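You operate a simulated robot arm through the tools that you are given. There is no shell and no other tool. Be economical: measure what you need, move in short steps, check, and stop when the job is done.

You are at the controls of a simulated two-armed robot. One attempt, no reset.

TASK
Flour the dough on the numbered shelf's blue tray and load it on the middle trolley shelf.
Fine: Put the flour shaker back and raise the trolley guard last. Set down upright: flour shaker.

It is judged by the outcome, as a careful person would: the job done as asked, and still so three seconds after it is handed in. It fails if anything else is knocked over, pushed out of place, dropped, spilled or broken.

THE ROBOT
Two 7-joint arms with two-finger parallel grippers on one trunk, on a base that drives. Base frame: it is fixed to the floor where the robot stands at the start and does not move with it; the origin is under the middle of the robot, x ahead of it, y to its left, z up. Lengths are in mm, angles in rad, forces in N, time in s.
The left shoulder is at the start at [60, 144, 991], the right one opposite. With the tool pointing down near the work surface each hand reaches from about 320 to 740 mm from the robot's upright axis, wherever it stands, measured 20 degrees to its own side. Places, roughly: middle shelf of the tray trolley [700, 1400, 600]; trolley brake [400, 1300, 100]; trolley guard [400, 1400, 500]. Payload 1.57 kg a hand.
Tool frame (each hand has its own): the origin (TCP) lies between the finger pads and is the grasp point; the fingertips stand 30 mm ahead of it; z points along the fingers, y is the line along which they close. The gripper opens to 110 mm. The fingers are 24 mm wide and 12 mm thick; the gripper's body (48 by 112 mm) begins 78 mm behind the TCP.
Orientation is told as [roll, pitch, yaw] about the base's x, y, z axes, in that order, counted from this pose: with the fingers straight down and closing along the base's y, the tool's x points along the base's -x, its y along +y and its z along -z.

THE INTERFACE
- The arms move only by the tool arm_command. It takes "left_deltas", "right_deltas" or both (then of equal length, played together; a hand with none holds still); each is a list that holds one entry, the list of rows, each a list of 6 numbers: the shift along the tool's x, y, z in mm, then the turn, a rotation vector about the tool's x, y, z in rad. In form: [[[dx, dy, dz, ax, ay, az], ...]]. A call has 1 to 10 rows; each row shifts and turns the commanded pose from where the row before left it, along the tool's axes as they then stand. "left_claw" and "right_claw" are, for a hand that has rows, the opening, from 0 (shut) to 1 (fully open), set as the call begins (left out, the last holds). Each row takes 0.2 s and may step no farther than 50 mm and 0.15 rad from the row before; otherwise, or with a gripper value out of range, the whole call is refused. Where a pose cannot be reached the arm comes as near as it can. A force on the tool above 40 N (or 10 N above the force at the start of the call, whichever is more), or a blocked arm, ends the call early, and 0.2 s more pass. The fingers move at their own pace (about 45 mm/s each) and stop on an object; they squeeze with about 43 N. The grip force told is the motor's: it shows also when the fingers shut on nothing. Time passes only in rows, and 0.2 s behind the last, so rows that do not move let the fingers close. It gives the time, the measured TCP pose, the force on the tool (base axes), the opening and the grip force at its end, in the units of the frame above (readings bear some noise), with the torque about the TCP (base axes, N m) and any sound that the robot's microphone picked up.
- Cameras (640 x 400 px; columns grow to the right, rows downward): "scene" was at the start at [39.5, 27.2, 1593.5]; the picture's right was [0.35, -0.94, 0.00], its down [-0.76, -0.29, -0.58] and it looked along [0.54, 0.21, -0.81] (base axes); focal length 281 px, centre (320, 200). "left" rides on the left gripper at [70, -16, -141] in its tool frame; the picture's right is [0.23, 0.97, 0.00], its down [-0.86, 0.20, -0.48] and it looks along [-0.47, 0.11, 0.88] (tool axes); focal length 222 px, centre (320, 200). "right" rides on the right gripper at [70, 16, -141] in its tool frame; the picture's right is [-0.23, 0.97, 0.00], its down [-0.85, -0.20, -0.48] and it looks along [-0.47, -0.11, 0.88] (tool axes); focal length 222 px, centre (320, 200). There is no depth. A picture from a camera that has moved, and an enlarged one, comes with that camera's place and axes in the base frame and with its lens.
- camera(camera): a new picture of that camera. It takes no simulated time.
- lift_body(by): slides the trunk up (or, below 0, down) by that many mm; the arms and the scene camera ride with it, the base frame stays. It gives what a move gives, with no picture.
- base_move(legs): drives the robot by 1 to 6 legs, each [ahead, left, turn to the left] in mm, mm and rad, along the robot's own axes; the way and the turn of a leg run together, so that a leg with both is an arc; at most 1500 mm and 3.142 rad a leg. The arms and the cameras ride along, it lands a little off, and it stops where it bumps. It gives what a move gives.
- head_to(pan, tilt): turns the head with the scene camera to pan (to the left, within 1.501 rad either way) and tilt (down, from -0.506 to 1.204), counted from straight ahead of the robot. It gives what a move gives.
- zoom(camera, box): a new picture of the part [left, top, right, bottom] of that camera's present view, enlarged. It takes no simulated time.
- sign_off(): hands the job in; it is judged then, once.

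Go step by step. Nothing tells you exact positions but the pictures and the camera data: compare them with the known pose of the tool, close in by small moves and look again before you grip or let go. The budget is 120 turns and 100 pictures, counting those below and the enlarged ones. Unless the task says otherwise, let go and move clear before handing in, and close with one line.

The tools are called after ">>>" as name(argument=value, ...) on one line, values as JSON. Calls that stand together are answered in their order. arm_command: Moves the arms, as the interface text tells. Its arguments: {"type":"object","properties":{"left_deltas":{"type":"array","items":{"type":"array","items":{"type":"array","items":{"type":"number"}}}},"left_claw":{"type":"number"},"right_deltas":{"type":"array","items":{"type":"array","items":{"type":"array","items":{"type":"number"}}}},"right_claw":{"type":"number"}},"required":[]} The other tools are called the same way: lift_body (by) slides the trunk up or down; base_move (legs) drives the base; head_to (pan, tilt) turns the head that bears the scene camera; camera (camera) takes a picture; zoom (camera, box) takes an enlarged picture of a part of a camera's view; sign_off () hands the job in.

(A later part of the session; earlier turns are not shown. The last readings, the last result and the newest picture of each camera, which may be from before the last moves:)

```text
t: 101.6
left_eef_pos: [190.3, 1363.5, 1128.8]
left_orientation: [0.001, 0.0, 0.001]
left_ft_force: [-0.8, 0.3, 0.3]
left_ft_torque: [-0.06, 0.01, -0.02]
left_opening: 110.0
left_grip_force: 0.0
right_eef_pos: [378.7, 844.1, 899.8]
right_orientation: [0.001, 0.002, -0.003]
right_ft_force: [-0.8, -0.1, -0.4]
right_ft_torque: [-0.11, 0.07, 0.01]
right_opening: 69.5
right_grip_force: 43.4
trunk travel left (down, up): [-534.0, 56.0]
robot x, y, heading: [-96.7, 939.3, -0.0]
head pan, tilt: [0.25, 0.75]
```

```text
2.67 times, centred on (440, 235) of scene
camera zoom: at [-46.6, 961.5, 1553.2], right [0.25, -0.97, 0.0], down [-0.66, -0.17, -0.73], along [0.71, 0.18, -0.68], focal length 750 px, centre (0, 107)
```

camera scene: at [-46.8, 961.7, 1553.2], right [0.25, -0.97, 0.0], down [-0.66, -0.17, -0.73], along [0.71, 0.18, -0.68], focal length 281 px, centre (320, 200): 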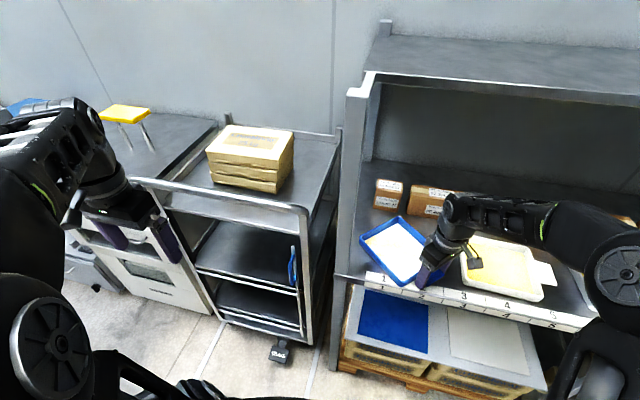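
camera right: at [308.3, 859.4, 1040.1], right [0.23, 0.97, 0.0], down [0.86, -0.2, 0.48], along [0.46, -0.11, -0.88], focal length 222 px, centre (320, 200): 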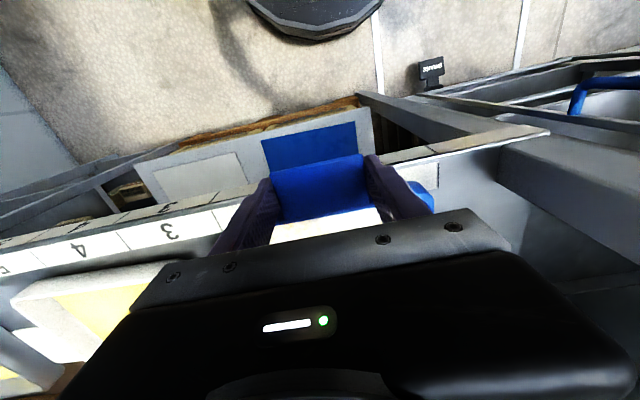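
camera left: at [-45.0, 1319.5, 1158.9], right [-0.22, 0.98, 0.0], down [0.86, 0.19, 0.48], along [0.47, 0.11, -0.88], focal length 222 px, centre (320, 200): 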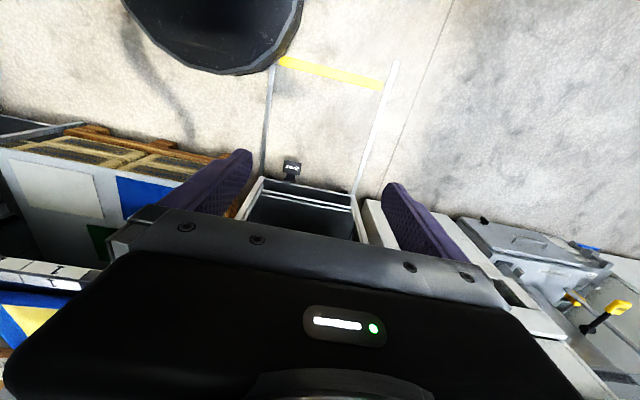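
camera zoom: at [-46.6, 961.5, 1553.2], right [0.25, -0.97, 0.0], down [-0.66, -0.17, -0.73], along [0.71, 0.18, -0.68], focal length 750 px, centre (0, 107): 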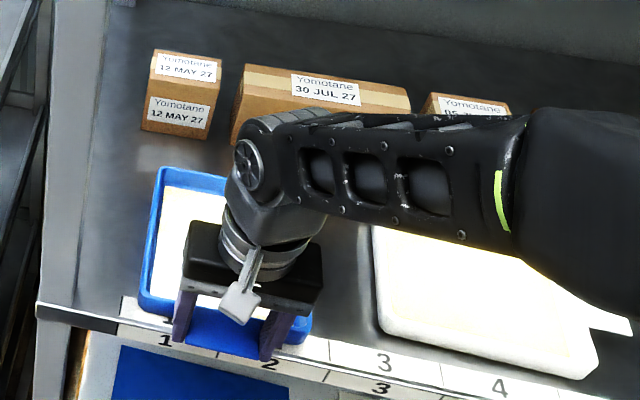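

The tab now overhangs the front edge. I release, rise, back off and turn the right hand to point forward with the fingers closing vertically.

>>> arm_command(right_deltas=[[[0, 0, 0, 0, 0, 0], [0, 0, 0, 0, 0, 0], [0, 0, 0, 0, 0, 0], [0, 0, 0, 0, 0, 0], [0, 0, -30, 0, 0, 0], [0, 0, -45, 0, 0, 0], [0, 0, -45, 0, 0, 0], [0, 0, 0, 0, 0, 0]]], right_claw=1)

>>> base_move(legs=[[-270, 0, 0]])

>>> arm_command(right_deltas=[[[0, 0, -45, 0, 0, 0], [0, 0, -45, 0, 0, 0], [0, 0, 0, 0, -0.143, 0], [0, 0, 0, 0, -0.143, 0], [0, 0, 0, 0, -0.143, 0], [0, 0, 0, 0, -0.143, 0], [0, 0, 0, 0, -0.143, 0], [-23, 0, 20, 0, -0.143, 0], [-20, 0, 23, 0, -0.143, 0], [-16, 0, 25, 0, -0.143, 0]]])

>>> arm_command(right_deltas=[[[-13, 0, 27, 0, -0.143, 0], [-8, 0, 29, 0, -0.143, 0], [-4, 0, 30, 0, -0.142, 0], [0, 0, 0, 0, 0, -0.1428], [0, 0, 0, 0, 0, -0.1428], [0, 0, 0, 0, 0, -0.1428], [0, 0, 0, 0, 0, -0.1428], [0, 0, 0, 0, 0, -0.1428], [0, 0, 0, 0, 0, -0.1428], [0, 0, 0, 0, 0, -0.1428]]])

>>> arm_command(right_deltas=[[[0, 0, 0, 0, 0, -0.1428], [0, 0, 0, 0, 0, -0.1428], [0, 0, 0, 0, 0, -0.1428], [0, 0, 0, 0, 0, -0.1428], [0, 0, 0, 0, 0, 0]]])

>>> camera(camera="scene")

```text
t: 103.4
left_eef_pos: [191.4, 1365.2, 1128.8]
left_orientation: [0.0, 0.002, -0.002]
left_ft_force: [-1.0, 0.8, -0.3]
left_ft_torque: [0.01, 0.0, -0.03]
left_opening: 109.8
left_grip_force: 0.0
right_eef_pos: [381.8, 844.2, 1020.5]
right_orientation: [0.002, 0.001, -0.001]
right_ft_force: [0.6, -0.3, -0.1]
right_ft_torque: [0.05, -0.03, 0.01]
right_opening: 110.1
right_grip_force: 0.1
trunk travel left (down, up): [-534.0, 56.0]
robot x, y, heading: [-99.6, 938.2, -0.003]
head pan, tilt: [0.25, 0.75]
```

```text
t: 105.3
left_eef_pos: [-78.3, 1364.0, 1129.4]
left_orientation: [-0.001, 0.001, -0.005]
left_ft_force: [-0.3, -0.1, 0.4]
left_ft_torque: [0.03, -0.04, -0.01]
left_opening: 109.9
left_grip_force: 0.1
right_eef_pos: [110.5, 842.8, 1018.4]
right_orientation: [0.001, -0.003, -0.004]
right_ft_force: [-0.8, -0.2, -0.4]
right_ft_torque: [-0.01, -0.01, -0.02]
right_opening: 110.2
right_grip_force: 0.1
trunk travel left (down, up): [-534.0, 56.0]
robot x, y, heading: [-369.0, 941.1, -0.005]
head pan, tilt: [0.25, 0.75]
```

```text
t: 107.5
left_eef_pos: [-76.6, 1364.9, 1128.1]
left_orientation: [0.001, 0.002, -0.003]
left_ft_force: [0.6, -0.2, -0.4]
left_ft_torque: [0.02, 0.02, 0.0]
left_opening: 110.0
left_grip_force: 0.1
right_eef_pos: [202.1, 841.4, 1110.7]
right_orientation: [0.004, -1.145, -0.007]
right_ft_force: [0.2, 0.7, 0.6]
right_ft_torque: [0.01, -0.01, 0.01]
right_opening: 110.2
right_grip_force: 0.1
trunk travel left (down, up): [-534.0, 56.0]
robot x, y, heading: [-368.6, 943.5, -0.004]
head pan, tilt: [0.25, 0.75]
```

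```text
t: 109.7
left_eef_pos: [-77.6, 1363.8, 1129.5]
left_orientation: [-0.001, 0.003, -0.003]
left_ft_force: [0.0, 0.4, -1.2]
left_ft_torque: [0.01, 0.01, -0.05]
left_opening: 110.1
left_grip_force: 0.1
right_eef_pos: [292.4, 841.6, 1109.9]
right_orientation: [-1.572, -0.572, 1.568]
right_ft_force: [-0.7, -0.1, 0.5]
right_ft_torque: [0.02, 0.0, 0.01]
right_opening: 109.9
right_grip_force: 0.1
trunk travel left (down, up): [-534.0, 56.0]
robot x, y, heading: [-368.8, 941.1, 0.001]
head pan, tilt: [0.25, 0.75]
```

```text
t: 110.9
left_eef_pos: [-76.7, 1364.0, 1129.6]
left_orientation: [0.0, 0.004, -0.004]
left_ft_force: [-0.5, 0.0, -0.1]
left_ft_torque: [-0.02, 0.0, 0.01]
left_opening: 110.0
left_grip_force: 0.0
right_eef_pos: [291.3, 841.6, 1109.1]
right_orientation: [-1.573, 0.001, 1.568]
right_ft_force: [-1.0, -0.1, 0.1]
right_ft_torque: [0.01, 0.03, 0.0]
right_opening: 110.1
right_grip_force: 0.1
trunk travel left (down, up): [-534.0, 56.0]
robot x, y, heading: [-365.9, 941.2, -0.005]
head pan, tilt: [0.25, 0.75]
```

```text
47 pictures are left
camera scene: at [-316.0, 961.7, 1553.2], right [0.24, -0.97, 0.0], down [-0.66, -0.17, -0.73], along [0.71, 0.18, -0.68], focal length 281 px, centre (320, 200)
```

scene: 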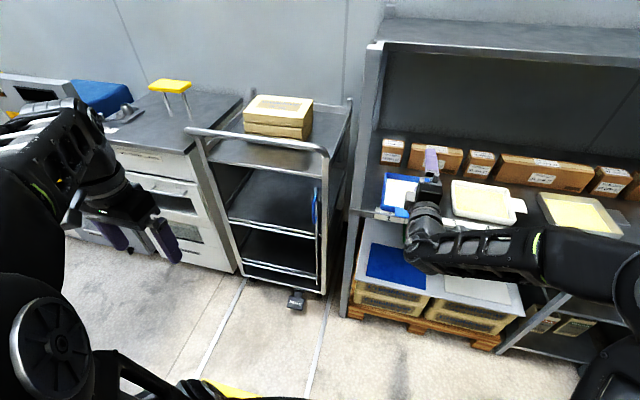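

The hand is forward with vertical closing. I lower the trunk to tab height with a partial opening and look.

>>> lift_body(by=-223)

>>> arm_command(right_deltas=[[[0, 0, 0, 0, 0, 0], [0, 0, 0, 0, 0, 0], [0, 0, 0, 0, 0, 0], [0, 0, 0, 0, 0, 0]]], right_claw=0.36)

>>> camera(camera="right")

>>> camera(camera="scene")

```text
t: 113.3
left_eef_pos: [-77.9, 1363.5, 905.7]
left_orientation: [0.0, 0.003, -0.003]
left_ft_force: [-0.3, -0.2, -0.2]
left_ft_torque: [0.03, 0.01, 0.0]
left_opening: 110.3
left_grip_force: 0.1
right_eef_pos: [291.1, 842.1, 885.8]
right_orientation: [-1.573, -0.001, 1.567]
right_ft_force: [-0.1, -0.8, -0.1]
right_ft_torque: [0.04, 0.0, 0.02]
right_opening: 110.0
right_grip_force: 0.1
trunk travel left (down, up): [-311.0, 279.0]
robot x, y, heading: [-372.0, 936.2, -0.002]
head pan, tilt: [0.25, 0.75]
```

```text
t: 114.3
left_eef_pos: [-77.5, 1364.5, 906.2]
left_orientation: [0.0, 0.002, -0.004]
left_ft_force: [0.5, 0.7, -0.5]
left_ft_torque: [0.05, 0.03, -0.01]
left_opening: 110.0
left_grip_force: 0.0
right_eef_pos: [292.0, 841.7, 887.5]
right_orientation: [-1.574, -0.002, 1.567]
right_ft_force: [0.4, -0.6, -0.1]
right_ft_torque: [0.01, 0.0, 0.02]
right_opening: 39.7
right_grip_force: 0.0
trunk travel left (down, up): [-311.0, 279.0]
robot x, y, heading: [-370.4, 941.1, -0.002]
head pan, tilt: [0.25, 0.75]
```

```text
46 pictures are left
camera right: at [149.0, 771.5, 868.4], right [0.0, 0.23, -0.97], down [-0.48, 0.86, 0.2], along [0.88, 0.46, 0.11], focal length 222 px, centre (320, 200)
```

right: 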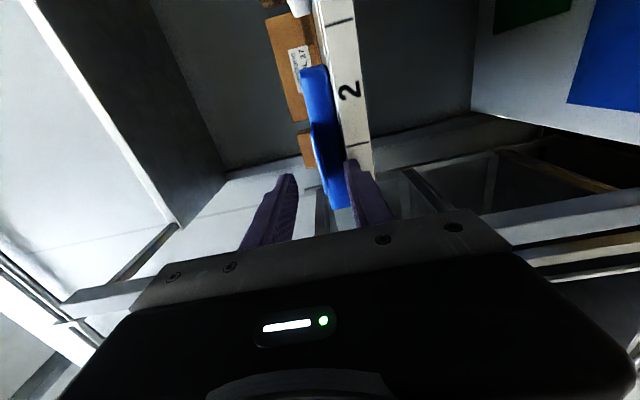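

```text
45 pictures are left
camera scene: at [-316.0, 961.7, 1330.2], right [0.24, -0.97, 0.0], down [-0.66, -0.17, -0.73], along [0.71, 0.18, -0.68], focal length 281 px, centre (320, 200)
```

scene: 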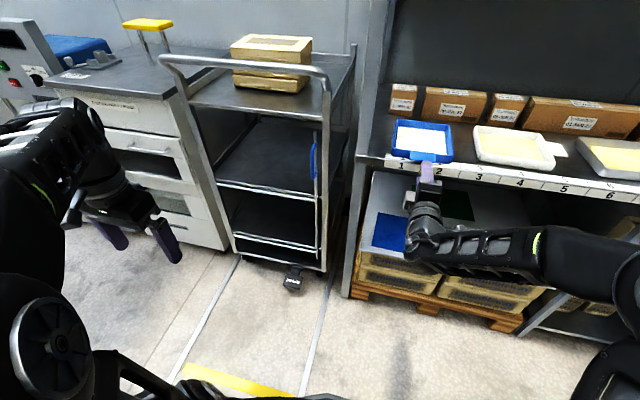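

>>> zoom(camera="right", box=[240, 60, 400, 240])

>>> zoom(camera="scene", box=[370, 100, 490, 210])

```text
2.22 times, centred on (320, 150) of right
camera zoom: at [149.0, 771.5, 868.4], right [0.0, 0.23, -0.97], down [-0.48, 0.86, 0.2], along [0.88, 0.46, 0.11], focal length 494 px, centre (320, 311)
```

zoom: 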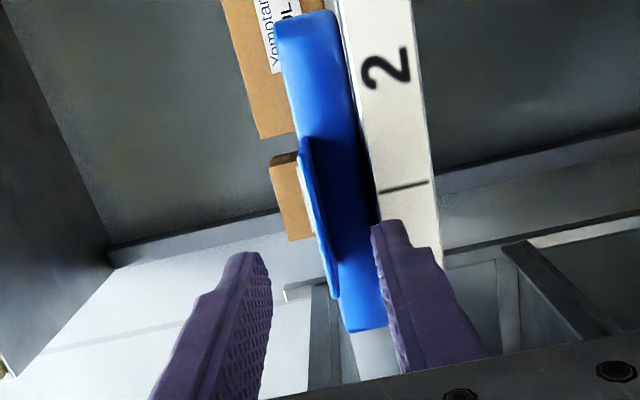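

```text
3.64 times, centred on (430, 155) of scene
camera zoom: at [-316.0, 961.7, 1330.2], right [0.24, -0.97, 0.0], down [-0.66, -0.17, -0.73], along [0.71, 0.18, -0.68], focal length 1023 px, centre (-80, 364)
```

zoom: 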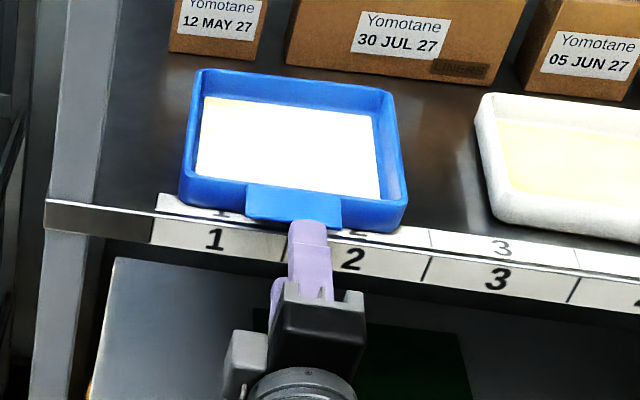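

The tab sits at y≈841, z≈885, just where the hand points. I narrow the opening to 24 mm, advance to x≈364 and check before closing.

>>> arm_command(right_deltas=[[[0, 0, 0, 0, 0, 0], [0, 0, 0, 0, 0, 0], [0, 0, 25, 0, 0, 0], [0, 0, 25, 0, 0, 0], [0, 0, 12, 0, 0, 0], [0, 0, 0, 0, 0, 0]]], right_claw=0.22)

>>> zoom(camera="right", box=[240, 60, 400, 240])

```text
t: 115.7
left_eef_pos: [-77.3, 1363.7, 904.8]
left_orientation: [0.0, 0.001, -0.002]
left_ft_force: [-0.3, 0.3, -0.2]
left_ft_torque: [0.0, 0.02, -0.02]
left_opening: 109.7
left_grip_force: 0.0
right_eef_pos: [353.4, 841.4, 887.5]
right_orientation: [-1.572, -0.003, 1.567]
right_ft_force: [-0.4, 0.0, -0.1]
right_ft_torque: [0.0, -0.02, 0.0]
right_opening: 24.2
right_grip_force: 0.2
trunk travel left (down, up): [-311.0, 279.0]
robot x, y, heading: [-369.0, 938.0, -0.004]
head pan, tilt: [0.25, 0.75]
```

```text
2.22 times, centred on (320, 150) of right
camera zoom: at [210.0, 771.7, 869.0], right [0.0, 0.23, -0.97], down [-0.48, 0.86, 0.2], along [0.88, 0.46, 0.11], focal length 494 px, centre (320, 311)
```

zoom: 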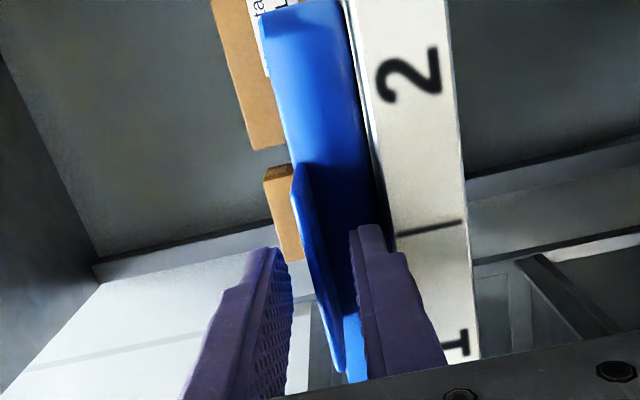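

The tab lies between the fingers. 10 mm further and close.

>>> arm_command(right_deltas=[[[0, 0, 10, 0, 0, 0], [0, 0, 0, 0, 0, 0]]])

>>> arm_command(right_deltas=[[[0, 0, 0, 0, 0, 0], [0, 0, 0, 0, 0, 0], [0, 0, 0, 0, 0, 0], [0, 0, 0, 0, 0, 0], [0, 0, 0, 0, 0, 0]]], right_claw=0)

>>> arm_command(right_deltas=[[[0, 3, 0, 0, 0, 0], [0, 3, 0, 0, 0, 0], [0, 4, 0, 0, 0, 0], [0, 0, 0, 0, 0, 0]]])

>>> zoom(camera="scene", box=[370, 100, 490, 210])

>>> camera(camera="right")

```text
t: 116.3
left_eef_pos: [-76.2, 1363.7, 906.5]
left_orientation: [-0.001, 0.002, -0.005]
left_ft_force: [0.5, -0.3, -0.9]
left_ft_torque: [0.0, 0.01, -0.03]
left_opening: 110.0
left_grip_force: 0.1
right_eef_pos: [363.2, 842.5, 886.9]
right_orientation: [-1.571, -0.001, 1.567]
right_ft_force: [0.4, 0.8, 0.6]
right_ft_torque: [0.02, -0.03, 0.01]
right_opening: 24.2
right_grip_force: 0.1
trunk travel left (down, up): [-311.0, 279.0]
robot x, y, heading: [-370.8, 939.1, -0.004]
head pan, tilt: [0.25, 0.75]
```

```text
t: 117.5
left_eef_pos: [-76.0, 1364.3, 905.5]
left_orientation: [-0.002, 0.001, -0.002]
left_ft_force: [-0.4, 0.1, -0.6]
left_ft_torque: [-0.01, -0.01, -0.01]
left_opening: 109.9
left_grip_force: 0.0
right_eef_pos: [361.5, 841.6, 887.5]
right_orientation: [-1.572, -0.002, 1.567]
right_ft_force: [1.9, -1.4, 4.1]
right_ft_torque: [-0.07, 0.09, 0.04]
right_opening: 4.5
right_grip_force: 25.3
trunk travel left (down, up): [-311.0, 279.0]
robot x, y, heading: [-366.7, 938.5, -0.001]
head pan, tilt: [0.25, 0.75]
```

```text
t: 118.5
left_eef_pos: [-79.8, 1364.4, 908.1]
left_orientation: [0.0, -0.004, -0.005]
left_ft_force: [0.3, -0.1, -0.6]
left_ft_torque: [-0.02, -0.01, -0.01]
left_opening: 109.9
left_grip_force: 0.0
right_eef_pos: [363.0, 842.5, 886.7]
right_orientation: [-1.594, -0.003, 1.565]
right_ft_force: [-2.7, 0.0, 34.6]
right_ft_torque: [-0.16, -1.0, 0.35]
right_opening: 5.0
right_grip_force: 25.0
trunk travel left (down, up): [-311.0, 279.0]
robot x, y, heading: [-369.4, 935.7, -0.004]
head pan, tilt: [0.25, 0.75]
```

```text
3.64 times, centred on (430, 155) of scene
camera zoom: at [-320.1, 962.1, 1330.7], right [0.24, -0.97, 0.0], down [-0.66, -0.17, -0.73], along [0.71, 0.18, -0.68], focal length 1023 px, centre (-80, 364)
```

zoom: 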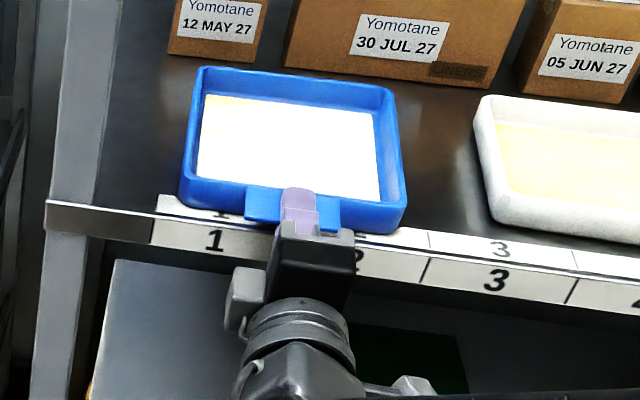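

```text
40 pictures are left
camera right: at [219.7, 772.3, 865.5], right [0.02, 0.23, -0.97], down [-0.48, 0.86, 0.19], along [0.88, 0.46, 0.13], focal length 222 px, centre (320, 200)
```

right: 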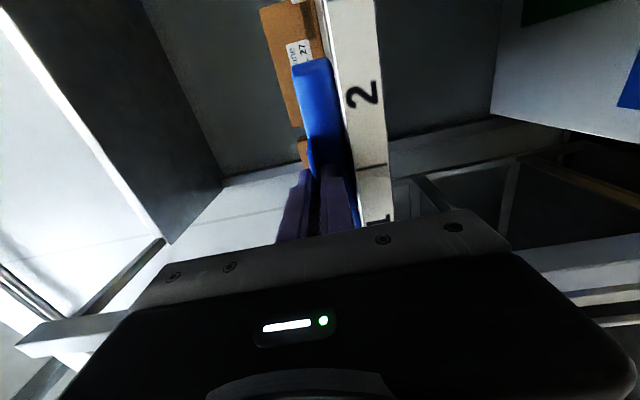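

I moved along the wrong sign (tool +y is down here) and pressed on the shelf. I relieve that and lift instead.

>>> arm_command(right_deltas=[[[0, -3, 0, 0, 0, 0], [0, -3, 0, 0, 0, 0], [0, -4, 0, 0, 0, 0], [0, 0, 0, 0, 0, 0], [0, 0, 0, 0, 0, 0]]])

>>> arm_command(right_deltas=[[[0, -3, 0, 0, 0, 0], [0, -3, 0, 0, 0, 0], [0, -4, 0, 0, 0, 0], [0, 0, 0, 0, 0, 0], [0, 0, 0, 0, 0, 0]]])

>>> camera(camera="right")

>>> zoom(camera="scene", box=[370, 100, 490, 210])

```text
t: 119.7
left_eef_pos: [-78.1, 1364.0, 906.3]
left_orientation: [0.0, -0.001, -0.004]
left_ft_force: [-0.3, -0.3, 0.3]
left_ft_torque: [0.0, -0.01, 0.01]
left_opening: 110.0
left_grip_force: 0.1
right_eef_pos: [363.5, 842.5, 888.3]
right_orientation: [-1.573, -0.001, 1.569]
right_ft_force: [-1.8, 1.5, 15.5]
right_ft_torque: [-0.09, -0.3, -0.18]
right_opening: 4.3
right_grip_force: 25.4
trunk travel left (down, up): [-311.0, 279.0]
robot x, y, heading: [-366.5, 938.7, -0.005]
head pan, tilt: [0.25, 0.75]
```

```text
t: 120.9
left_eef_pos: [-75.7, 1364.4, 905.9]
left_orientation: [0.001, 0.003, -0.004]
left_ft_force: [-0.9, 0.5, 0.2]
left_ft_torque: [0.02, -0.04, 0.0]
left_opening: 110.3
left_grip_force: 0.0
right_eef_pos: [364.2, 841.4, 895.6]
right_orientation: [-1.57, -0.002, 1.567]
right_ft_force: [0.1, 0.5, -2.3]
right_ft_torque: [0.02, 0.37, -0.02]
right_opening: 4.5
right_grip_force: 25.8
trunk travel left (down, up): [-311.0, 279.0]
robot x, y, heading: [-365.5, 938.2, 0.001]
head pan, tilt: [0.25, 0.75]
```

```text
39 pictures are left
camera right: at [221.4, 772.1, 878.0], right [0.0, 0.23, -0.97], down [-0.48, 0.86, 0.2], along [0.88, 0.46, 0.11], focal length 222 px, centre (320, 200)
```

right: 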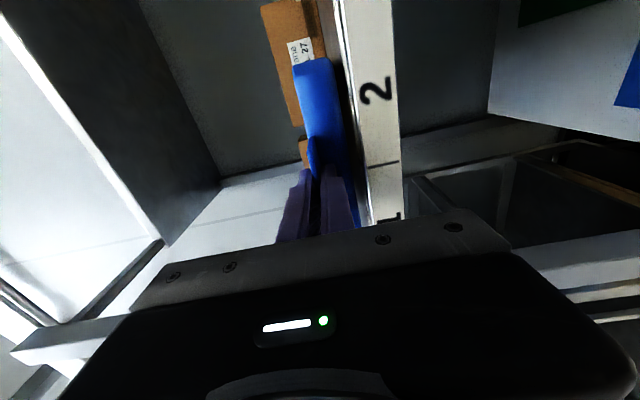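

```text
3.64 times, centred on (430, 155) of scene
camera zoom: at [-315.7, 961.6, 1330.2], right [0.24, -0.97, 0.0], down [-0.66, -0.17, -0.73], along [0.71, 0.18, -0.68], focal length 1023 px, centre (-80, 364)
```

zoom: 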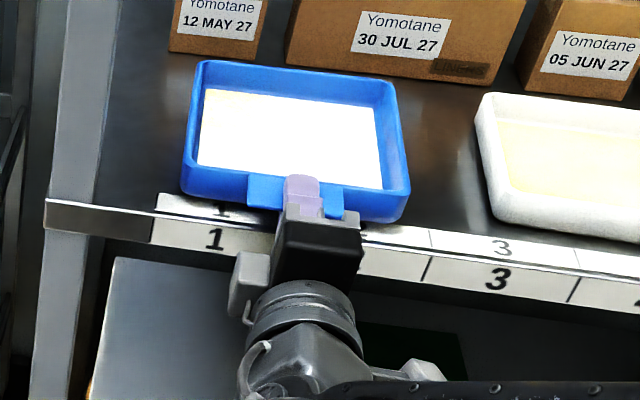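

Lifting works. Another 20 mm up to check the weight and level.

>>> arm_command(right_deltas=[[[0, -5, 0, 0, 0, 0], [0, -7, 0, 0, 0, 0], [0, -8, 0, 0, 0, 0], [0, 0, 0, 0, 0, 0], [0, 0, 0, 0, 0, 0]]])

>>> zoom(camera="right", box=[240, 60, 400, 240])

>>> zoom(camera="scene", box=[370, 100, 490, 210])

```text
t: 122.1
left_eef_pos: [-75.9, 1364.7, 905.5]
left_orientation: [0.0, 0.002, -0.006]
left_ft_force: [-0.5, -0.2, 0.4]
left_ft_torque: [0.02, -0.03, -0.04]
left_opening: 110.1
left_grip_force: 0.2
right_eef_pos: [363.0, 842.6, 916.8]
right_orientation: [-1.574, -0.001, 1.568]
right_ft_force: [-0.1, 0.4, -2.5]
right_ft_torque: [0.02, 0.34, 0.0]
right_opening: 4.5
right_grip_force: 25.3
trunk travel left (down, up): [-311.0, 279.0]
robot x, y, heading: [-368.7, 939.0, -0.006]
head pan, tilt: [0.25, 0.75]
```

```text
2.22 times, centred on (320, 150) of right
camera zoom: at [221.1, 771.7, 897.7], right [0.0, 0.23, -0.97], down [-0.48, 0.86, 0.2], along [0.88, 0.46, 0.11], focal length 494 px, centre (320, 311)
```

zoom: 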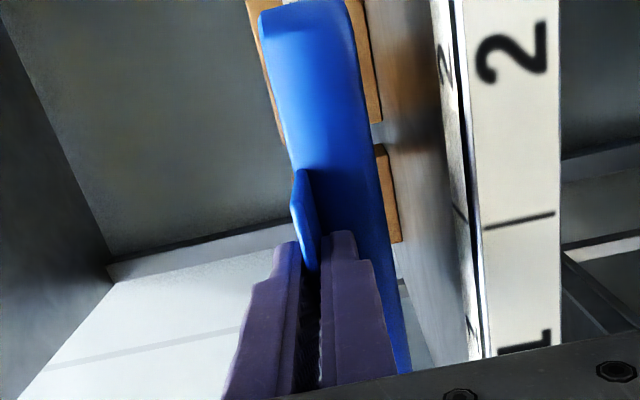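

```text
3.64 times, centred on (430, 155) of scene
camera zoom: at [-315.6, 961.6, 1330.2], right [0.24, -0.97, 0.0], down [-0.66, -0.17, -0.73], along [0.71, 0.18, -0.68], focal length 1023 px, centre (-80, 364)
```

zoom: 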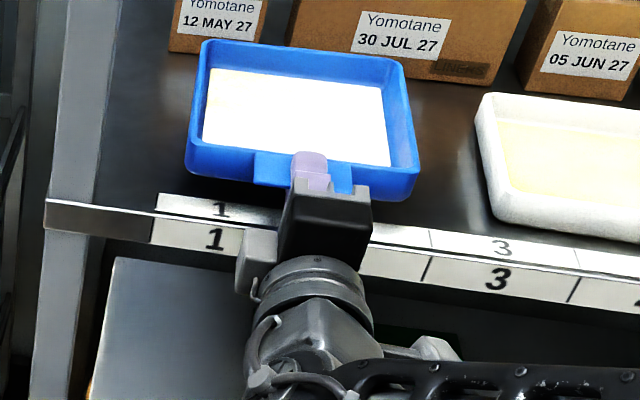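

The tray is light (≈250 g) and hangs level. I raise a bit, back out of the shelf and move left in front of the trolley for a close look.

>>> lift_body(by=40)

>>> base_move(legs=[[-300, 0, 0], [0, 550, 0.004]])

>>> head_to(pan=0.0, tilt=0.55)

>>> camera(camera="scene")

```text
t: 122.9
left_eef_pos: [-76.4, 1364.3, 945.2]
left_orientation: [0.001, 0.002, -0.004]
left_ft_force: [0.1, 0.5, -0.9]
left_ft_torque: [0.01, -0.01, -0.01]
left_opening: 109.8
left_grip_force: 0.1
right_eef_pos: [363.0, 842.8, 955.3]
right_orientation: [-1.571, -0.002, 1.566]
right_ft_force: [0.1, 0.5, -3.6]
right_ft_torque: [-0.01, 0.35, -0.02]
right_opening: 4.7
right_grip_force: 24.9
trunk travel left (down, up): [-351.0, 239.0]
robot x, y, heading: [-369.8, 938.4, -0.005]
head pan, tilt: [0.25, 0.75]
```

```text
t: 127.8
left_eef_pos: [-371.3, 1915.4, 946.4]
left_orientation: [0.0, 0.002, -0.008]
left_ft_force: [0.3, 0.7, -0.9]
left_ft_torque: [-0.02, -0.01, 0.0]
left_opening: 110.0
left_grip_force: 0.1
right_eef_pos: [66.6, 1391.3, 955.6]
right_orientation: [-1.572, -0.001, 1.564]
right_ft_force: [-0.4, 0.3, -3.2]
right_ft_torque: [-0.02, 0.38, 0.02]
right_opening: 4.6
right_grip_force: 24.8
trunk travel left (down, up): [-351.0, 239.0]
robot x, y, heading: [-667.8, 1492.7, -0.01]
head pan, tilt: [0.25, 0.75]
```

```text
t: 128.5
left_eef_pos: [-371.5, 1915.5, 945.0]
left_orientation: [0.001, 0.004, -0.007]
left_ft_force: [0.1, 0.1, 0.2]
left_ft_torque: [-0.01, -0.01, -0.01]
left_opening: 110.0
left_grip_force: 0.1
right_eef_pos: [66.7, 1391.9, 956.0]
right_orientation: [-1.571, -0.001, 1.563]
right_ft_force: [0.4, -0.3, -2.4]
right_ft_torque: [-0.02, 0.38, -0.01]
right_opening: 4.5
right_grip_force: 25.1
trunk travel left (down, up): [-351.0, 239.0]
robot x, y, heading: [-667.0, 1492.5, -0.005]
head pan, tilt: [0.0, 0.55]
```

```text
35 pictures are left
camera scene: at [-602.7, 1493.4, 1387.5], right [-0.01, -1.0, 0.0], down [-0.52, 0.0, -0.85], along [0.85, -0.01, -0.52], focal length 281 px, centre (320, 200)
```

scene: 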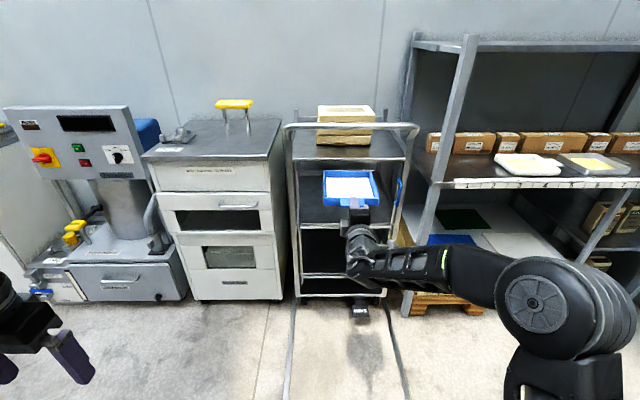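

>>> lift_body(by=-250)

>>> head_to(pan=-0.12, tilt=0.4)

>>> zoom(camera="scene", box=[220, 60, 460, 340])

```text
t: 131.1
left_eef_pos: [-371.6, 1914.7, 694.4]
left_orientation: [-0.002, 0.002, -0.006]
left_ft_force: [-0.1, 0.1, 0.2]
left_ft_torque: [0.0, 0.0, -0.02]
left_opening: 109.9
left_grip_force: 0.1
right_eef_pos: [66.5, 1391.7, 704.0]
right_orientation: [-1.573, -0.002, 1.564]
right_ft_force: [0.7, -0.7, -2.9]
right_ft_torque: [0.02, 0.37, -0.03]
right_opening: 4.5
right_grip_force: 25.6
trunk travel left (down, up): [-101.0, 489.0]
robot x, y, heading: [-663.5, 1493.4, -0.005]
head pan, tilt: [0.0, 0.55]
```

```text
t: 131.8
left_eef_pos: [-372.0, 1914.6, 696.3]
left_orientation: [-0.001, 0.002, -0.005]
left_ft_force: [-1.0, -0.2, 0.5]
left_ft_torque: [-0.01, 0.01, -0.02]
left_opening: 110.2
left_grip_force: 0.0
right_eef_pos: [66.8, 1391.9, 705.6]
right_orientation: [-1.571, -0.002, 1.564]
right_ft_force: [0.4, 0.1, -2.0]
right_ft_torque: [0.0, 0.33, 0.03]
right_opening: 4.3
right_grip_force: 25.3
trunk travel left (down, up): [-101.0, 489.0]
robot x, y, heading: [-666.3, 1492.1, -0.003]
head pan, tilt: [-0.12, 0.4]
```

```text
1.43 times, centred on (340, 200) of scene
camera zoom: at [-600.7, 1482.3, 1151.2], right [-0.13, -0.99, 0.0], down [-0.39, 0.05, -0.92], along [0.91, -0.12, -0.39], focal length 402 px, centre (291, 200)
```

zoom: 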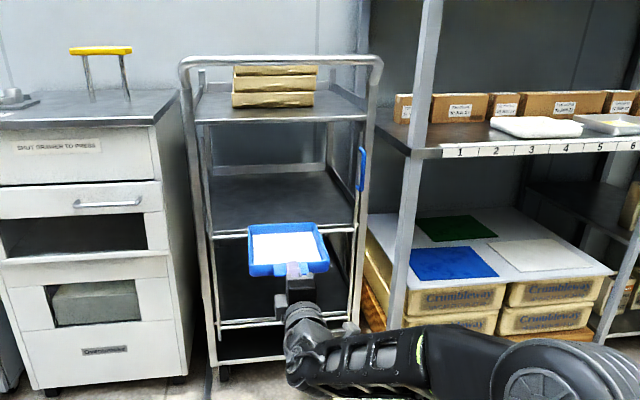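

>>> zoom(camera="scene", box=[280, 110, 380, 300])

```text
2.11 times, centred on (330, 205) of scene
camera zoom: at [-600.7, 1482.3, 1151.2], right [-0.13, -0.99, 0.0], down [-0.39, 0.05, -0.92], along [0.91, -0.12, -0.39], focal length 592 px, centre (299, 190)
```

zoom: 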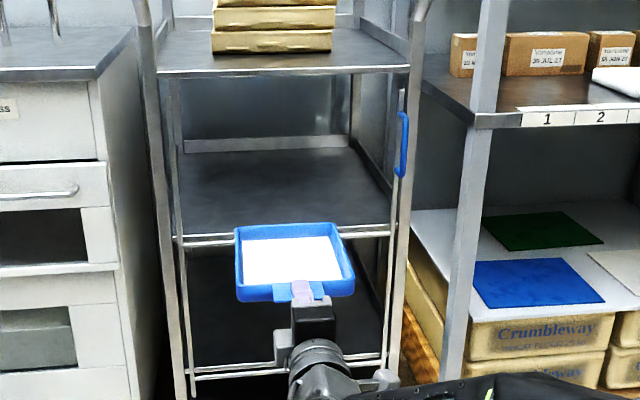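

I see a sliding guard frame at the trolley's front (bars at shelf level, blue handle on the right rod), currently down. Shelf z≈600–620; tray bottom is at ≈675, clear. I drive in part way and look.

>>> base_move(legs=[[270, 0, 0]])

>>> head_to(pan=-0.15, tilt=0.5)

>>> camera(camera="scene")

>>> camera(camera="right")

```text
t: 133.7
left_eef_pos: [-98.4, 1914.2, 696.2]
left_orientation: [-0.001, 0.002, -0.005]
left_ft_force: [0.6, 1.6, 0.3]
left_ft_torque: [0.03, -0.02, -0.01]
left_opening: 110.1
left_grip_force: 0.0
right_eef_pos: [339.4, 1392.2, 705.7]
right_orientation: [-1.569, -0.002, 1.565]
right_ft_force: [0.4, -0.3, -2.9]
right_ft_torque: [0.0, 0.41, 0.02]
right_opening: 4.7
right_grip_force: 25.0
trunk travel left (down, up): [-101.0, 489.0]
robot x, y, heading: [-393.8, 1490.5, -0.006]
head pan, tilt: [-0.12, 0.4]
```

```text
t: 134.4
left_eef_pos: [-100.2, 1913.8, 695.5]
left_orientation: [-0.001, 0.001, -0.005]
left_ft_force: [1.1, -0.4, 0.2]
left_ft_torque: [0.0, 0.01, -0.05]
left_opening: 109.7
left_grip_force: 0.0
right_eef_pos: [338.7, 1391.7, 706.2]
right_orientation: [-1.571, -0.002, 1.565]
right_ft_force: [0.4, 0.6, -3.2]
right_ft_torque: [-0.01, 0.36, 0.04]
right_opening: 4.4
right_grip_force: 25.3
trunk travel left (down, up): [-101.0, 489.0]
robot x, y, heading: [-390.9, 1487.9, -0.006]
head pan, tilt: [-0.15, 0.499]
```

```text
32 pictures are left
camera scene: at [-329.9, 1478.3, 1142.2], right [-0.15, -0.99, 0.0], down [-0.47, 0.07, -0.88], along [0.87, -0.14, -0.48], focal length 281 px, centre (320, 200)
```

scene: 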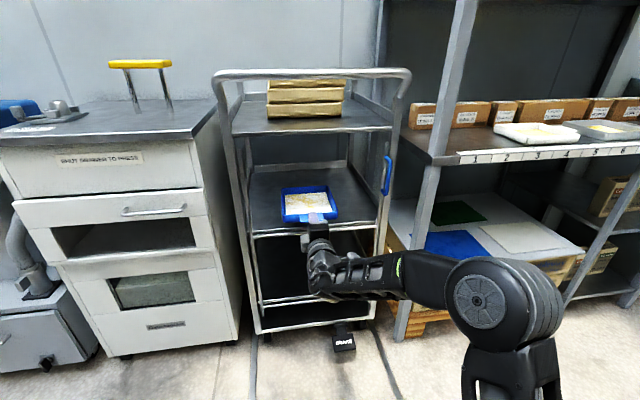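

```text
31 pictures are left
camera right: at [196.9, 1321.4, 687.4], right [0.0, 0.23, -0.97], down [-0.47, 0.86, 0.2], along [0.88, 0.46, 0.11], focal length 222 px, centre (320, 200)
```

right: 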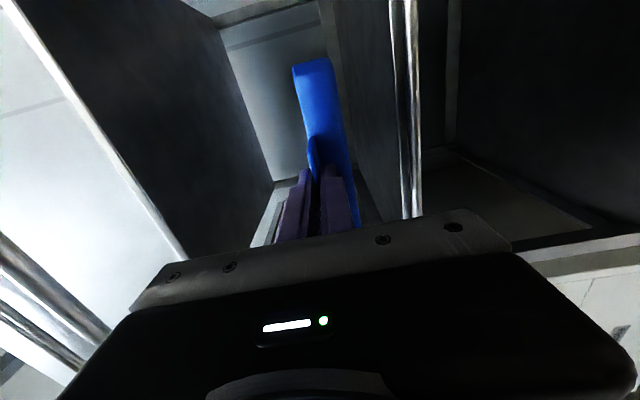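

The tray enters cleanly; the guard bar is at about x≈405, z≈622, so the tall gripper body must stay in front of it: final TCP x≈466 puts the tray at x≈505–690, fully on the shelf. I drive on.

>>> base_move(legs=[[127, 0, 0]])

>>> camera(camera="right")

>>> zoom(camera="scene", box=[200, 60, 440, 360])

```text
t: 135.7
left_eef_pos: [29.3, 1913.8, 695.5]
left_orientation: [0.0, 0.003, -0.006]
left_ft_force: [-0.6, 0.1, 0.2]
left_ft_torque: [0.01, 0.03, 0.01]
left_opening: 110.2
left_grip_force: 0.0
right_eef_pos: [468.5, 1391.1, 705.7]
right_orientation: [-1.571, -0.002, 1.567]
right_ft_force: [-0.5, -0.2, -2.4]
right_ft_torque: [-0.01, 0.39, 0.0]
right_opening: 4.6
right_grip_force: 24.6
trunk travel left (down, up): [-101.0, 489.0]
robot x, y, heading: [-258.0, 1489.0, -0.002]
head pan, tilt: [-0.15, 0.499]
```

```text
30 pictures are left
camera right: at [326.1, 1321.0, 687.5], right [0.0, 0.23, -0.97], down [-0.47, 0.86, 0.2], along [0.88, 0.46, 0.11], focal length 222 px, centre (320, 200)
```

right: 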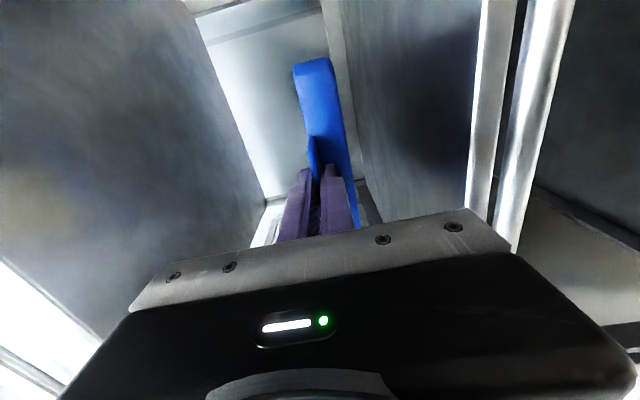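

```text
1.33 times, centred on (320, 210) of scene
camera zoom: at [-200.9, 1477.7, 1142.1], right [-0.15, -0.99, 0.0], down [-0.47, 0.07, -0.88], along [0.87, -0.14, -0.48], focal length 375 px, centre (320, 187)
```

zoom: 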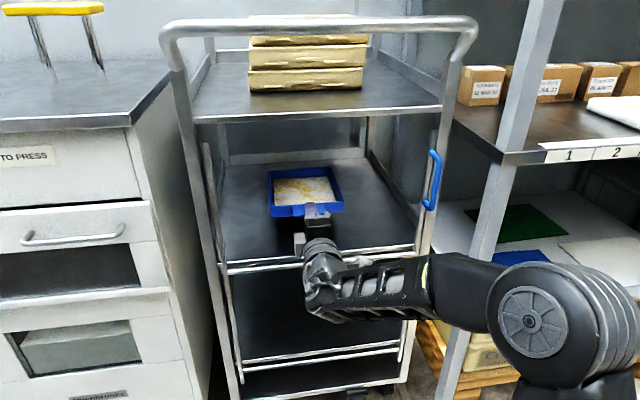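

Shelf front edge is at x≈430, guard bar ≈405. I pull back 8 mm for gripper-body clearance, then lower gently.

>>> arm_command(right_deltas=[[[0, 0, -8, 0, 0, 0], [0, 0, 0, 0, 0, 0]]])

>>> lift_body(by=-45)

>>> arm_command(right_deltas=[[[0, 3, 0, 0, 0, 0], [0, 3, 0, 0, 0, 0], [0, 2, 0, 0, 0, 0], [0, 0, 0, 0, 0, 0]]])

>>> camera(camera="right")

```text
t: 136.3
left_eef_pos: [28.2, 1913.4, 695.6]
left_orientation: [0.001, 0.002, -0.006]
left_ft_force: [0.7, 0.0, -0.5]
left_ft_torque: [-0.03, 0.04, -0.01]
left_opening: 110.1
left_grip_force: 0.1
right_eef_pos: [462.3, 1391.8, 704.2]
right_orientation: [-1.571, -0.002, 1.565]
right_ft_force: [-1.0, 0.2, -2.8]
right_ft_torque: [-0.01, 0.35, 0.03]
right_opening: 4.4
right_grip_force: 25.3
trunk travel left (down, up): [-101.0, 489.0]
robot x, y, heading: [-264.9, 1488.6, -0.004]
head pan, tilt: [-0.15, 0.499]
```

```text
t: 137.2
left_eef_pos: [29.2, 1914.1, 650.1]
left_orientation: [0.0, 0.002, -0.006]
left_ft_force: [0.0, -0.3, 0.3]
left_ft_torque: [0.01, 0.02, 0.01]
left_opening: 110.0
left_grip_force: 0.1
right_eef_pos: [462.7, 1391.5, 660.5]
right_orientation: [-1.571, -0.001, 1.566]
right_ft_force: [0.0, 0.5, -3.0]
right_ft_torque: [0.02, 0.33, 0.04]
right_opening: 4.4
right_grip_force: 25.4
trunk travel left (down, up): [-56.0, 534.0]
robot x, y, heading: [-261.2, 1489.5, -0.009]
head pan, tilt: [-0.15, 0.499]
```

```text
t: 138.2
left_eef_pos: [30.2, 1913.8, 650.1]
left_orientation: [0.001, 0.001, -0.006]
left_ft_force: [-0.2, -0.1, -0.5]
left_ft_torque: [0.0, 0.04, 0.04]
left_opening: 109.8
left_grip_force: 0.1
right_eef_pos: [461.3, 1391.7, 651.3]
right_orientation: [-1.57, -0.003, 1.564]
right_ft_force: [0.3, 0.4, -1.2]
right_ft_torque: [-0.01, 0.37, 0.0]
right_opening: 4.9
right_grip_force: 24.5
trunk travel left (down, up): [-56.0, 534.0]
robot x, y, heading: [-261.1, 1492.3, -0.006]
head pan, tilt: [-0.15, 0.499]
```

```text
28 pictures are left
camera right: at [318.6, 1322.0, 633.8], right [0.0, 0.23, -0.97], down [-0.47, 0.86, 0.2], along [0.88, 0.46, 0.11], focal length 222 px, centre (320, 200)
```

right: 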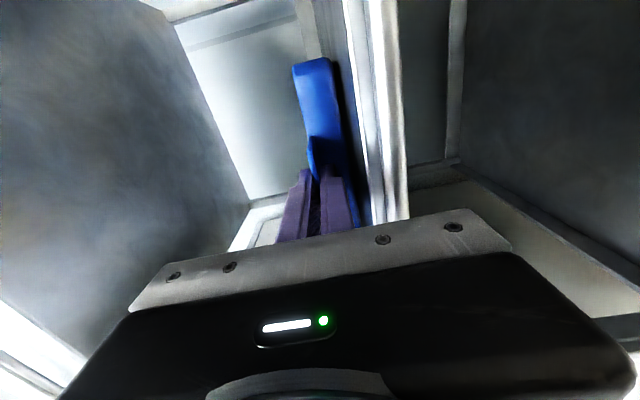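

Still hanging at 651; I continue down in small steps watching force.

>>> arm_command(right_deltas=[[[0, 2, 0, 0, 0, 0], [0, 2, 0, 0, 0, 0], [0, 2, 0, 0, 0, 0], [0, 0, 0, 0, 0, 0]]])

```text
t: 139.2
left_eef_pos: [29.0, 1914.6, 650.1]
left_orientation: [0.0, 0.001, -0.004]
left_ft_force: [-0.4, 0.3, 0.2]
left_ft_torque: [0.02, 0.0, 0.0]
left_opening: 109.7
left_grip_force: 0.0
right_eef_pos: [461.2, 1392.4, 648.0]
right_orientation: [-1.574, 0.0, 1.566]
right_ft_force: [-1.8, -1.1, 1.4]
right_ft_torque: [-0.06, 0.2, 0.07]
right_opening: 4.5
right_grip_force: 25.0
trunk travel left (down, up): [-56.0, 534.0]
robot x, y, heading: [-261.0, 1491.9, -0.005]
head pan, tilt: [-0.15, 0.499]
```

Contact begins (force turned positive). 2 mm more, then check.

>>> arm_command(right_deltas=[[[0, 1.5, 0, 0, 0, 0], [0, 0, 0, 0, 0, 0]]])

>>> zoom(camera="right", box=[240, 40, 440, 240])

>>> zoom(camera="scene", box=[260, 120, 380, 260])

```text
t: 139.8
left_eef_pos: [28.2, 1913.4, 650.9]
left_orientation: [0.0, -0.001, -0.005]
left_ft_force: [-0.6, -0.3, 0.0]
left_ft_torque: [0.06, 0.04, 0.0]
left_opening: 110.0
left_grip_force: 0.1
right_eef_pos: [461.0, 1391.2, 647.0]
right_orientation: [-1.575, -0.001, 1.567]
right_ft_force: [2.0, 0.2, 8.7]
right_ft_torque: [-0.07, -0.14, 0.01]
right_opening: 4.8
right_grip_force: 25.3
trunk travel left (down, up): [-56.0, 534.0]
robot x, y, heading: [-263.1, 1487.4, -0.004]
head pan, tilt: [-0.15, 0.499]
```

```text
2.00 times, centred on (340, 140) of right
camera zoom: at [318.4, 1322.0, 628.6], right [0.01, 0.23, -0.97], down [-0.47, 0.86, 0.2], along [0.88, 0.46, 0.11], focal length 444 px, centre (280, 320)
```

zoom: 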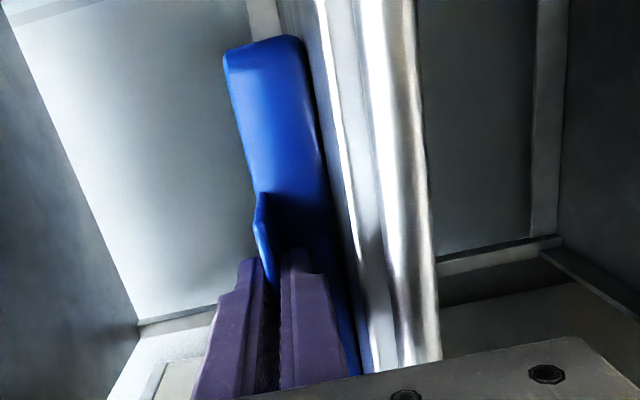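

```text
2.86 times, centred on (320, 190) of scene
camera zoom: at [-201.6, 1477.9, 1097.3], right [-0.15, -0.99, 0.0], down [-0.47, 0.07, -0.88], along [0.87, -0.14, -0.48], focal length 804 px, centre (320, 229)
```

zoom: 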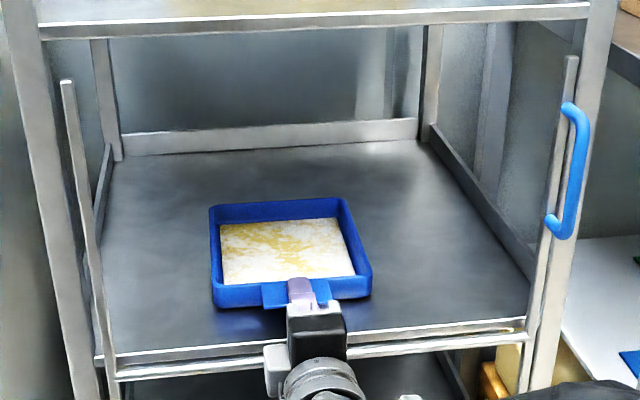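

The tray rests on the middle shelf, well inside. I relax, open only 20 mm (to keep the lower finger off the shelf) and back straight out.

>>> arm_command(right_deltas=[[[0, -1.5, 0, 0, 0, 0], [0, 0, 0, 0, 0, 0]]])

>>> arm_command(right_deltas=[[[0, 0, 0, 0, 0, 0], [0, 0, 0, 0, 0, 0], [0, 0, 0, 0, 0, 0], [0, 0, -15, 0, 0, 0], [0, 0, -30, 0, 0, 0], [0, 0, -30, 0, 0, 0], [0, 0, -30, 0, 0, 0], [0, 0, 0, 0, 0, 0]]], right_claw=0.17)

>>> zoom(camera="scene", box=[200, 60, 440, 360])

```text
t: 140.3
left_eef_pos: [29.1, 1913.0, 651.4]
left_orientation: [-0.001, 0.001, -0.006]
left_ft_force: [-1.4, 0.0, 0.2]
left_ft_torque: [-0.02, -0.02, -0.01]
left_opening: 109.8
left_grip_force: 0.0
right_eef_pos: [460.7, 1391.3, 647.8]
right_orientation: [-1.574, -0.003, 1.565]
right_ft_force: [1.1, -0.3, 8.8]
right_ft_torque: [-0.1, -0.06, -0.02]
right_opening: 4.7
right_grip_force: 24.5
trunk travel left (down, up): [-56.0, 534.0]
robot x, y, heading: [-259.7, 1487.5, -0.004]
head pan, tilt: [-0.15, 0.499]
```

```text
t: 142.2
left_eef_pos: [28.6, 1913.9, 650.5]
left_orientation: [-0.001, 0.002, -0.005]
left_ft_force: [-0.9, 0.6, -0.2]
left_ft_torque: [-0.01, 0.01, 0.01]
left_opening: 110.1
left_grip_force: 0.1
right_eef_pos: [355.1, 1393.1, 645.1]
right_orientation: [-1.571, -0.003, 1.564]
right_ft_force: [0.7, -0.1, -0.5]
right_ft_torque: [0.02, -0.03, 0.01]
right_opening: 18.6
right_grip_force: 0.0
trunk travel left (down, up): [-56.0, 534.0]
robot x, y, heading: [-262.1, 1487.8, -0.002]
head pan, tilt: [-0.15, 0.499]
```

```text
1.33 times, centred on (320, 210) of scene
camera zoom: at [-201.1, 1477.8, 1097.2], right [-0.15, -0.99, 0.0], down [-0.47, 0.07, -0.88], along [0.87, -0.14, -0.48], focal length 375 px, centre (320, 187)
```

zoom: 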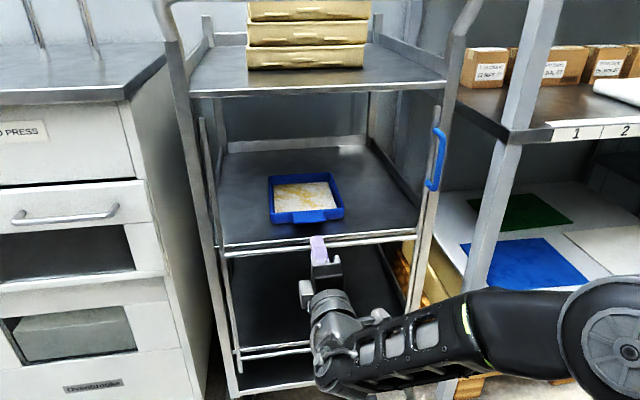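

Tray loaded. Next, the guard: its blue handle is around (≈380, 1172, 755–870). I back off, move right in front of it, raise to z≈812, and roll the hand so the fingers close horizontally.

>>> base_move(legs=[[-90, 0, 0], [0, -222, 0]])

>>> lift_body(by=165)

>>> arm_command(right_deltas=[[[0, 0, 0, 0, 0, 0.15], [0, 0, 0, 0, 0, 0.15], [0, 0, 0, 0, 0, 0.15], [0, 0, 0, 0, 0, 0.15], [0, 0, 0, 0, 0, 0.15], [0, 0, 0, 0, 0, 0.15], [0, 0, 0, 0, 0, 0.15], [0, 0, 0, 0, 0, 0.15], [0, 0, 0, 0, 0, 0.15], [0, 0, 0, 0, 0, 0.15]]], right_claw=0.5)

>>> arm_command(right_deltas=[[[0, 0, 0, 0, 0, 0.07], [0, 0, 0, 0, 0, 0]]])

>>> head_to(pan=-0.1, tilt=0.6)

>>> camera(camera="scene")

>>> camera(camera="right")

```text
t: 144.6
left_eef_pos: [-61.1, 1688.7, 652.0]
left_orientation: [-0.001, 0.003, -0.008]
left_ft_force: [0.2, -0.7, 0.3]
left_ft_torque: [-0.01, 0.02, 0.0]
left_opening: 110.0
left_grip_force: 0.2
right_eef_pos: [262.6, 1167.4, 643.9]
right_orientation: [-1.569, -0.001, 1.565]
right_ft_force: [-0.5, -0.4, 0.4]
right_ft_torque: [-0.01, -0.01, 0.01]
right_opening: 18.8
right_grip_force: 0.0
trunk travel left (down, up): [-56.0, 534.0]
robot x, y, heading: [-352.4, 1263.6, -0.006]
head pan, tilt: [-0.15, 0.499]
```

```text
t: 146.4
left_eef_pos: [-62.1, 1688.6, 816.5]
left_orientation: [-0.001, 0.002, -0.007]
left_ft_force: [-0.4, -0.4, -0.1]
left_ft_torque: [-0.01, -0.01, 0.0]
left_opening: 109.9
left_grip_force: 0.0
right_eef_pos: [263.2, 1166.6, 810.4]
right_orientation: [-1.57, 0.0, 1.564]
right_ft_force: [-0.2, -0.6, 0.4]
right_ft_torque: [0.0, -0.04, 0.0]
right_opening: 18.8
right_grip_force: 0.0
trunk travel left (down, up): [-221.0, 369.0]
robot x, y, heading: [-355.1, 1264.9, -0.009]
head pan, tilt: [-0.15, 0.499]
```

```text
t: 148.6
left_eef_pos: [-61.1, 1688.6, 816.5]
left_orientation: [-0.001, 0.002, -0.008]
left_ft_force: [-0.5, -0.2, -0.5]
left_ft_torque: [-0.01, 0.01, 0.01]
left_opening: 110.0
left_grip_force: 0.1
right_eef_pos: [263.9, 1166.8, 810.0]
right_orientation: [-1.584, -1.503, 1.574]
right_ft_force: [0.8, 0.1, -0.6]
right_ft_torque: [-0.03, 0.01, 0.01]
right_opening: 55.0
right_grip_force: 0.1
trunk travel left (down, up): [-221.0, 369.0]
robot x, y, heading: [-353.8, 1268.7, -0.002]
head pan, tilt: [-0.15, 0.499]
```

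```text
t: 149.2
left_eef_pos: [-61.5, 1688.9, 815.9]
left_orientation: [0.0, 0.002, -0.007]
left_ft_force: [0.0, -0.8, -1.0]
left_ft_torque: [0.02, 0.01, 0.0]
left_opening: 109.9
left_grip_force: 0.0
right_eef_pos: [262.1, 1167.5, 810.8]
right_orientation: [1.945, -1.57, -1.955]
right_ft_force: [-0.2, -0.1, -0.9]
right_ft_torque: [0.01, -0.01, -0.03]
right_opening: 55.2
right_grip_force: 0.1
trunk travel left (down, up): [-221.0, 369.0]
robot x, y, heading: [-352.0, 1265.5, -0.006]
head pan, tilt: [-0.15, 0.499]
```

```text
t: 149.9
left_eef_pos: [-62.1, 1687.1, 816.7]
left_orientation: [0.0, 0.002, -0.007]
left_ft_force: [0.0, 0.5, 0.3]
left_ft_torque: [0.0, 0.01, 0.0]
left_opening: 109.8
left_grip_force: 0.1
right_eef_pos: [263.7, 1167.9, 811.0]
right_orientation: [2.443, -1.571, -2.454]
right_ft_force: [0.3, 0.5, -0.6]
right_ft_torque: [0.01, 0.0, -0.01]
right_opening: 55.1
right_grip_force: 0.1
trunk travel left (down, up): [-221.0, 369.0]
robot x, y, heading: [-352.8, 1263.3, -0.006]
head pan, tilt: [-0.099, 0.6]
```

```text
24 pictures are left
camera scene: at [-294.8, 1258.0, 1253.1], right [-0.11, -0.99, 0.0], down [-0.56, 0.06, -0.83], along [0.82, -0.09, -0.56], focal length 281 px, centre (320, 200)
```

scene: 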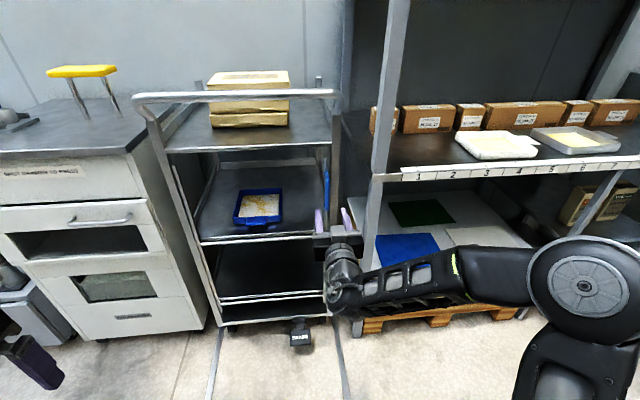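

```text
23 pictures are left
camera right: at [121.2, 1183.9, 739.1], right [0.01, 0.97, 0.23], down [-0.48, -0.2, 0.85], along [0.88, -0.12, 0.47], focal length 222 px, centre (320, 200)
```

right: 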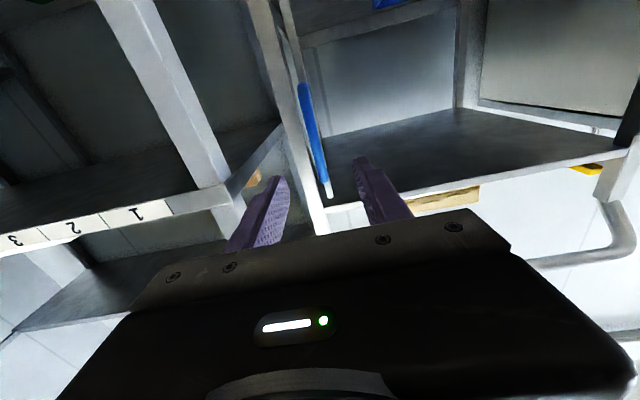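

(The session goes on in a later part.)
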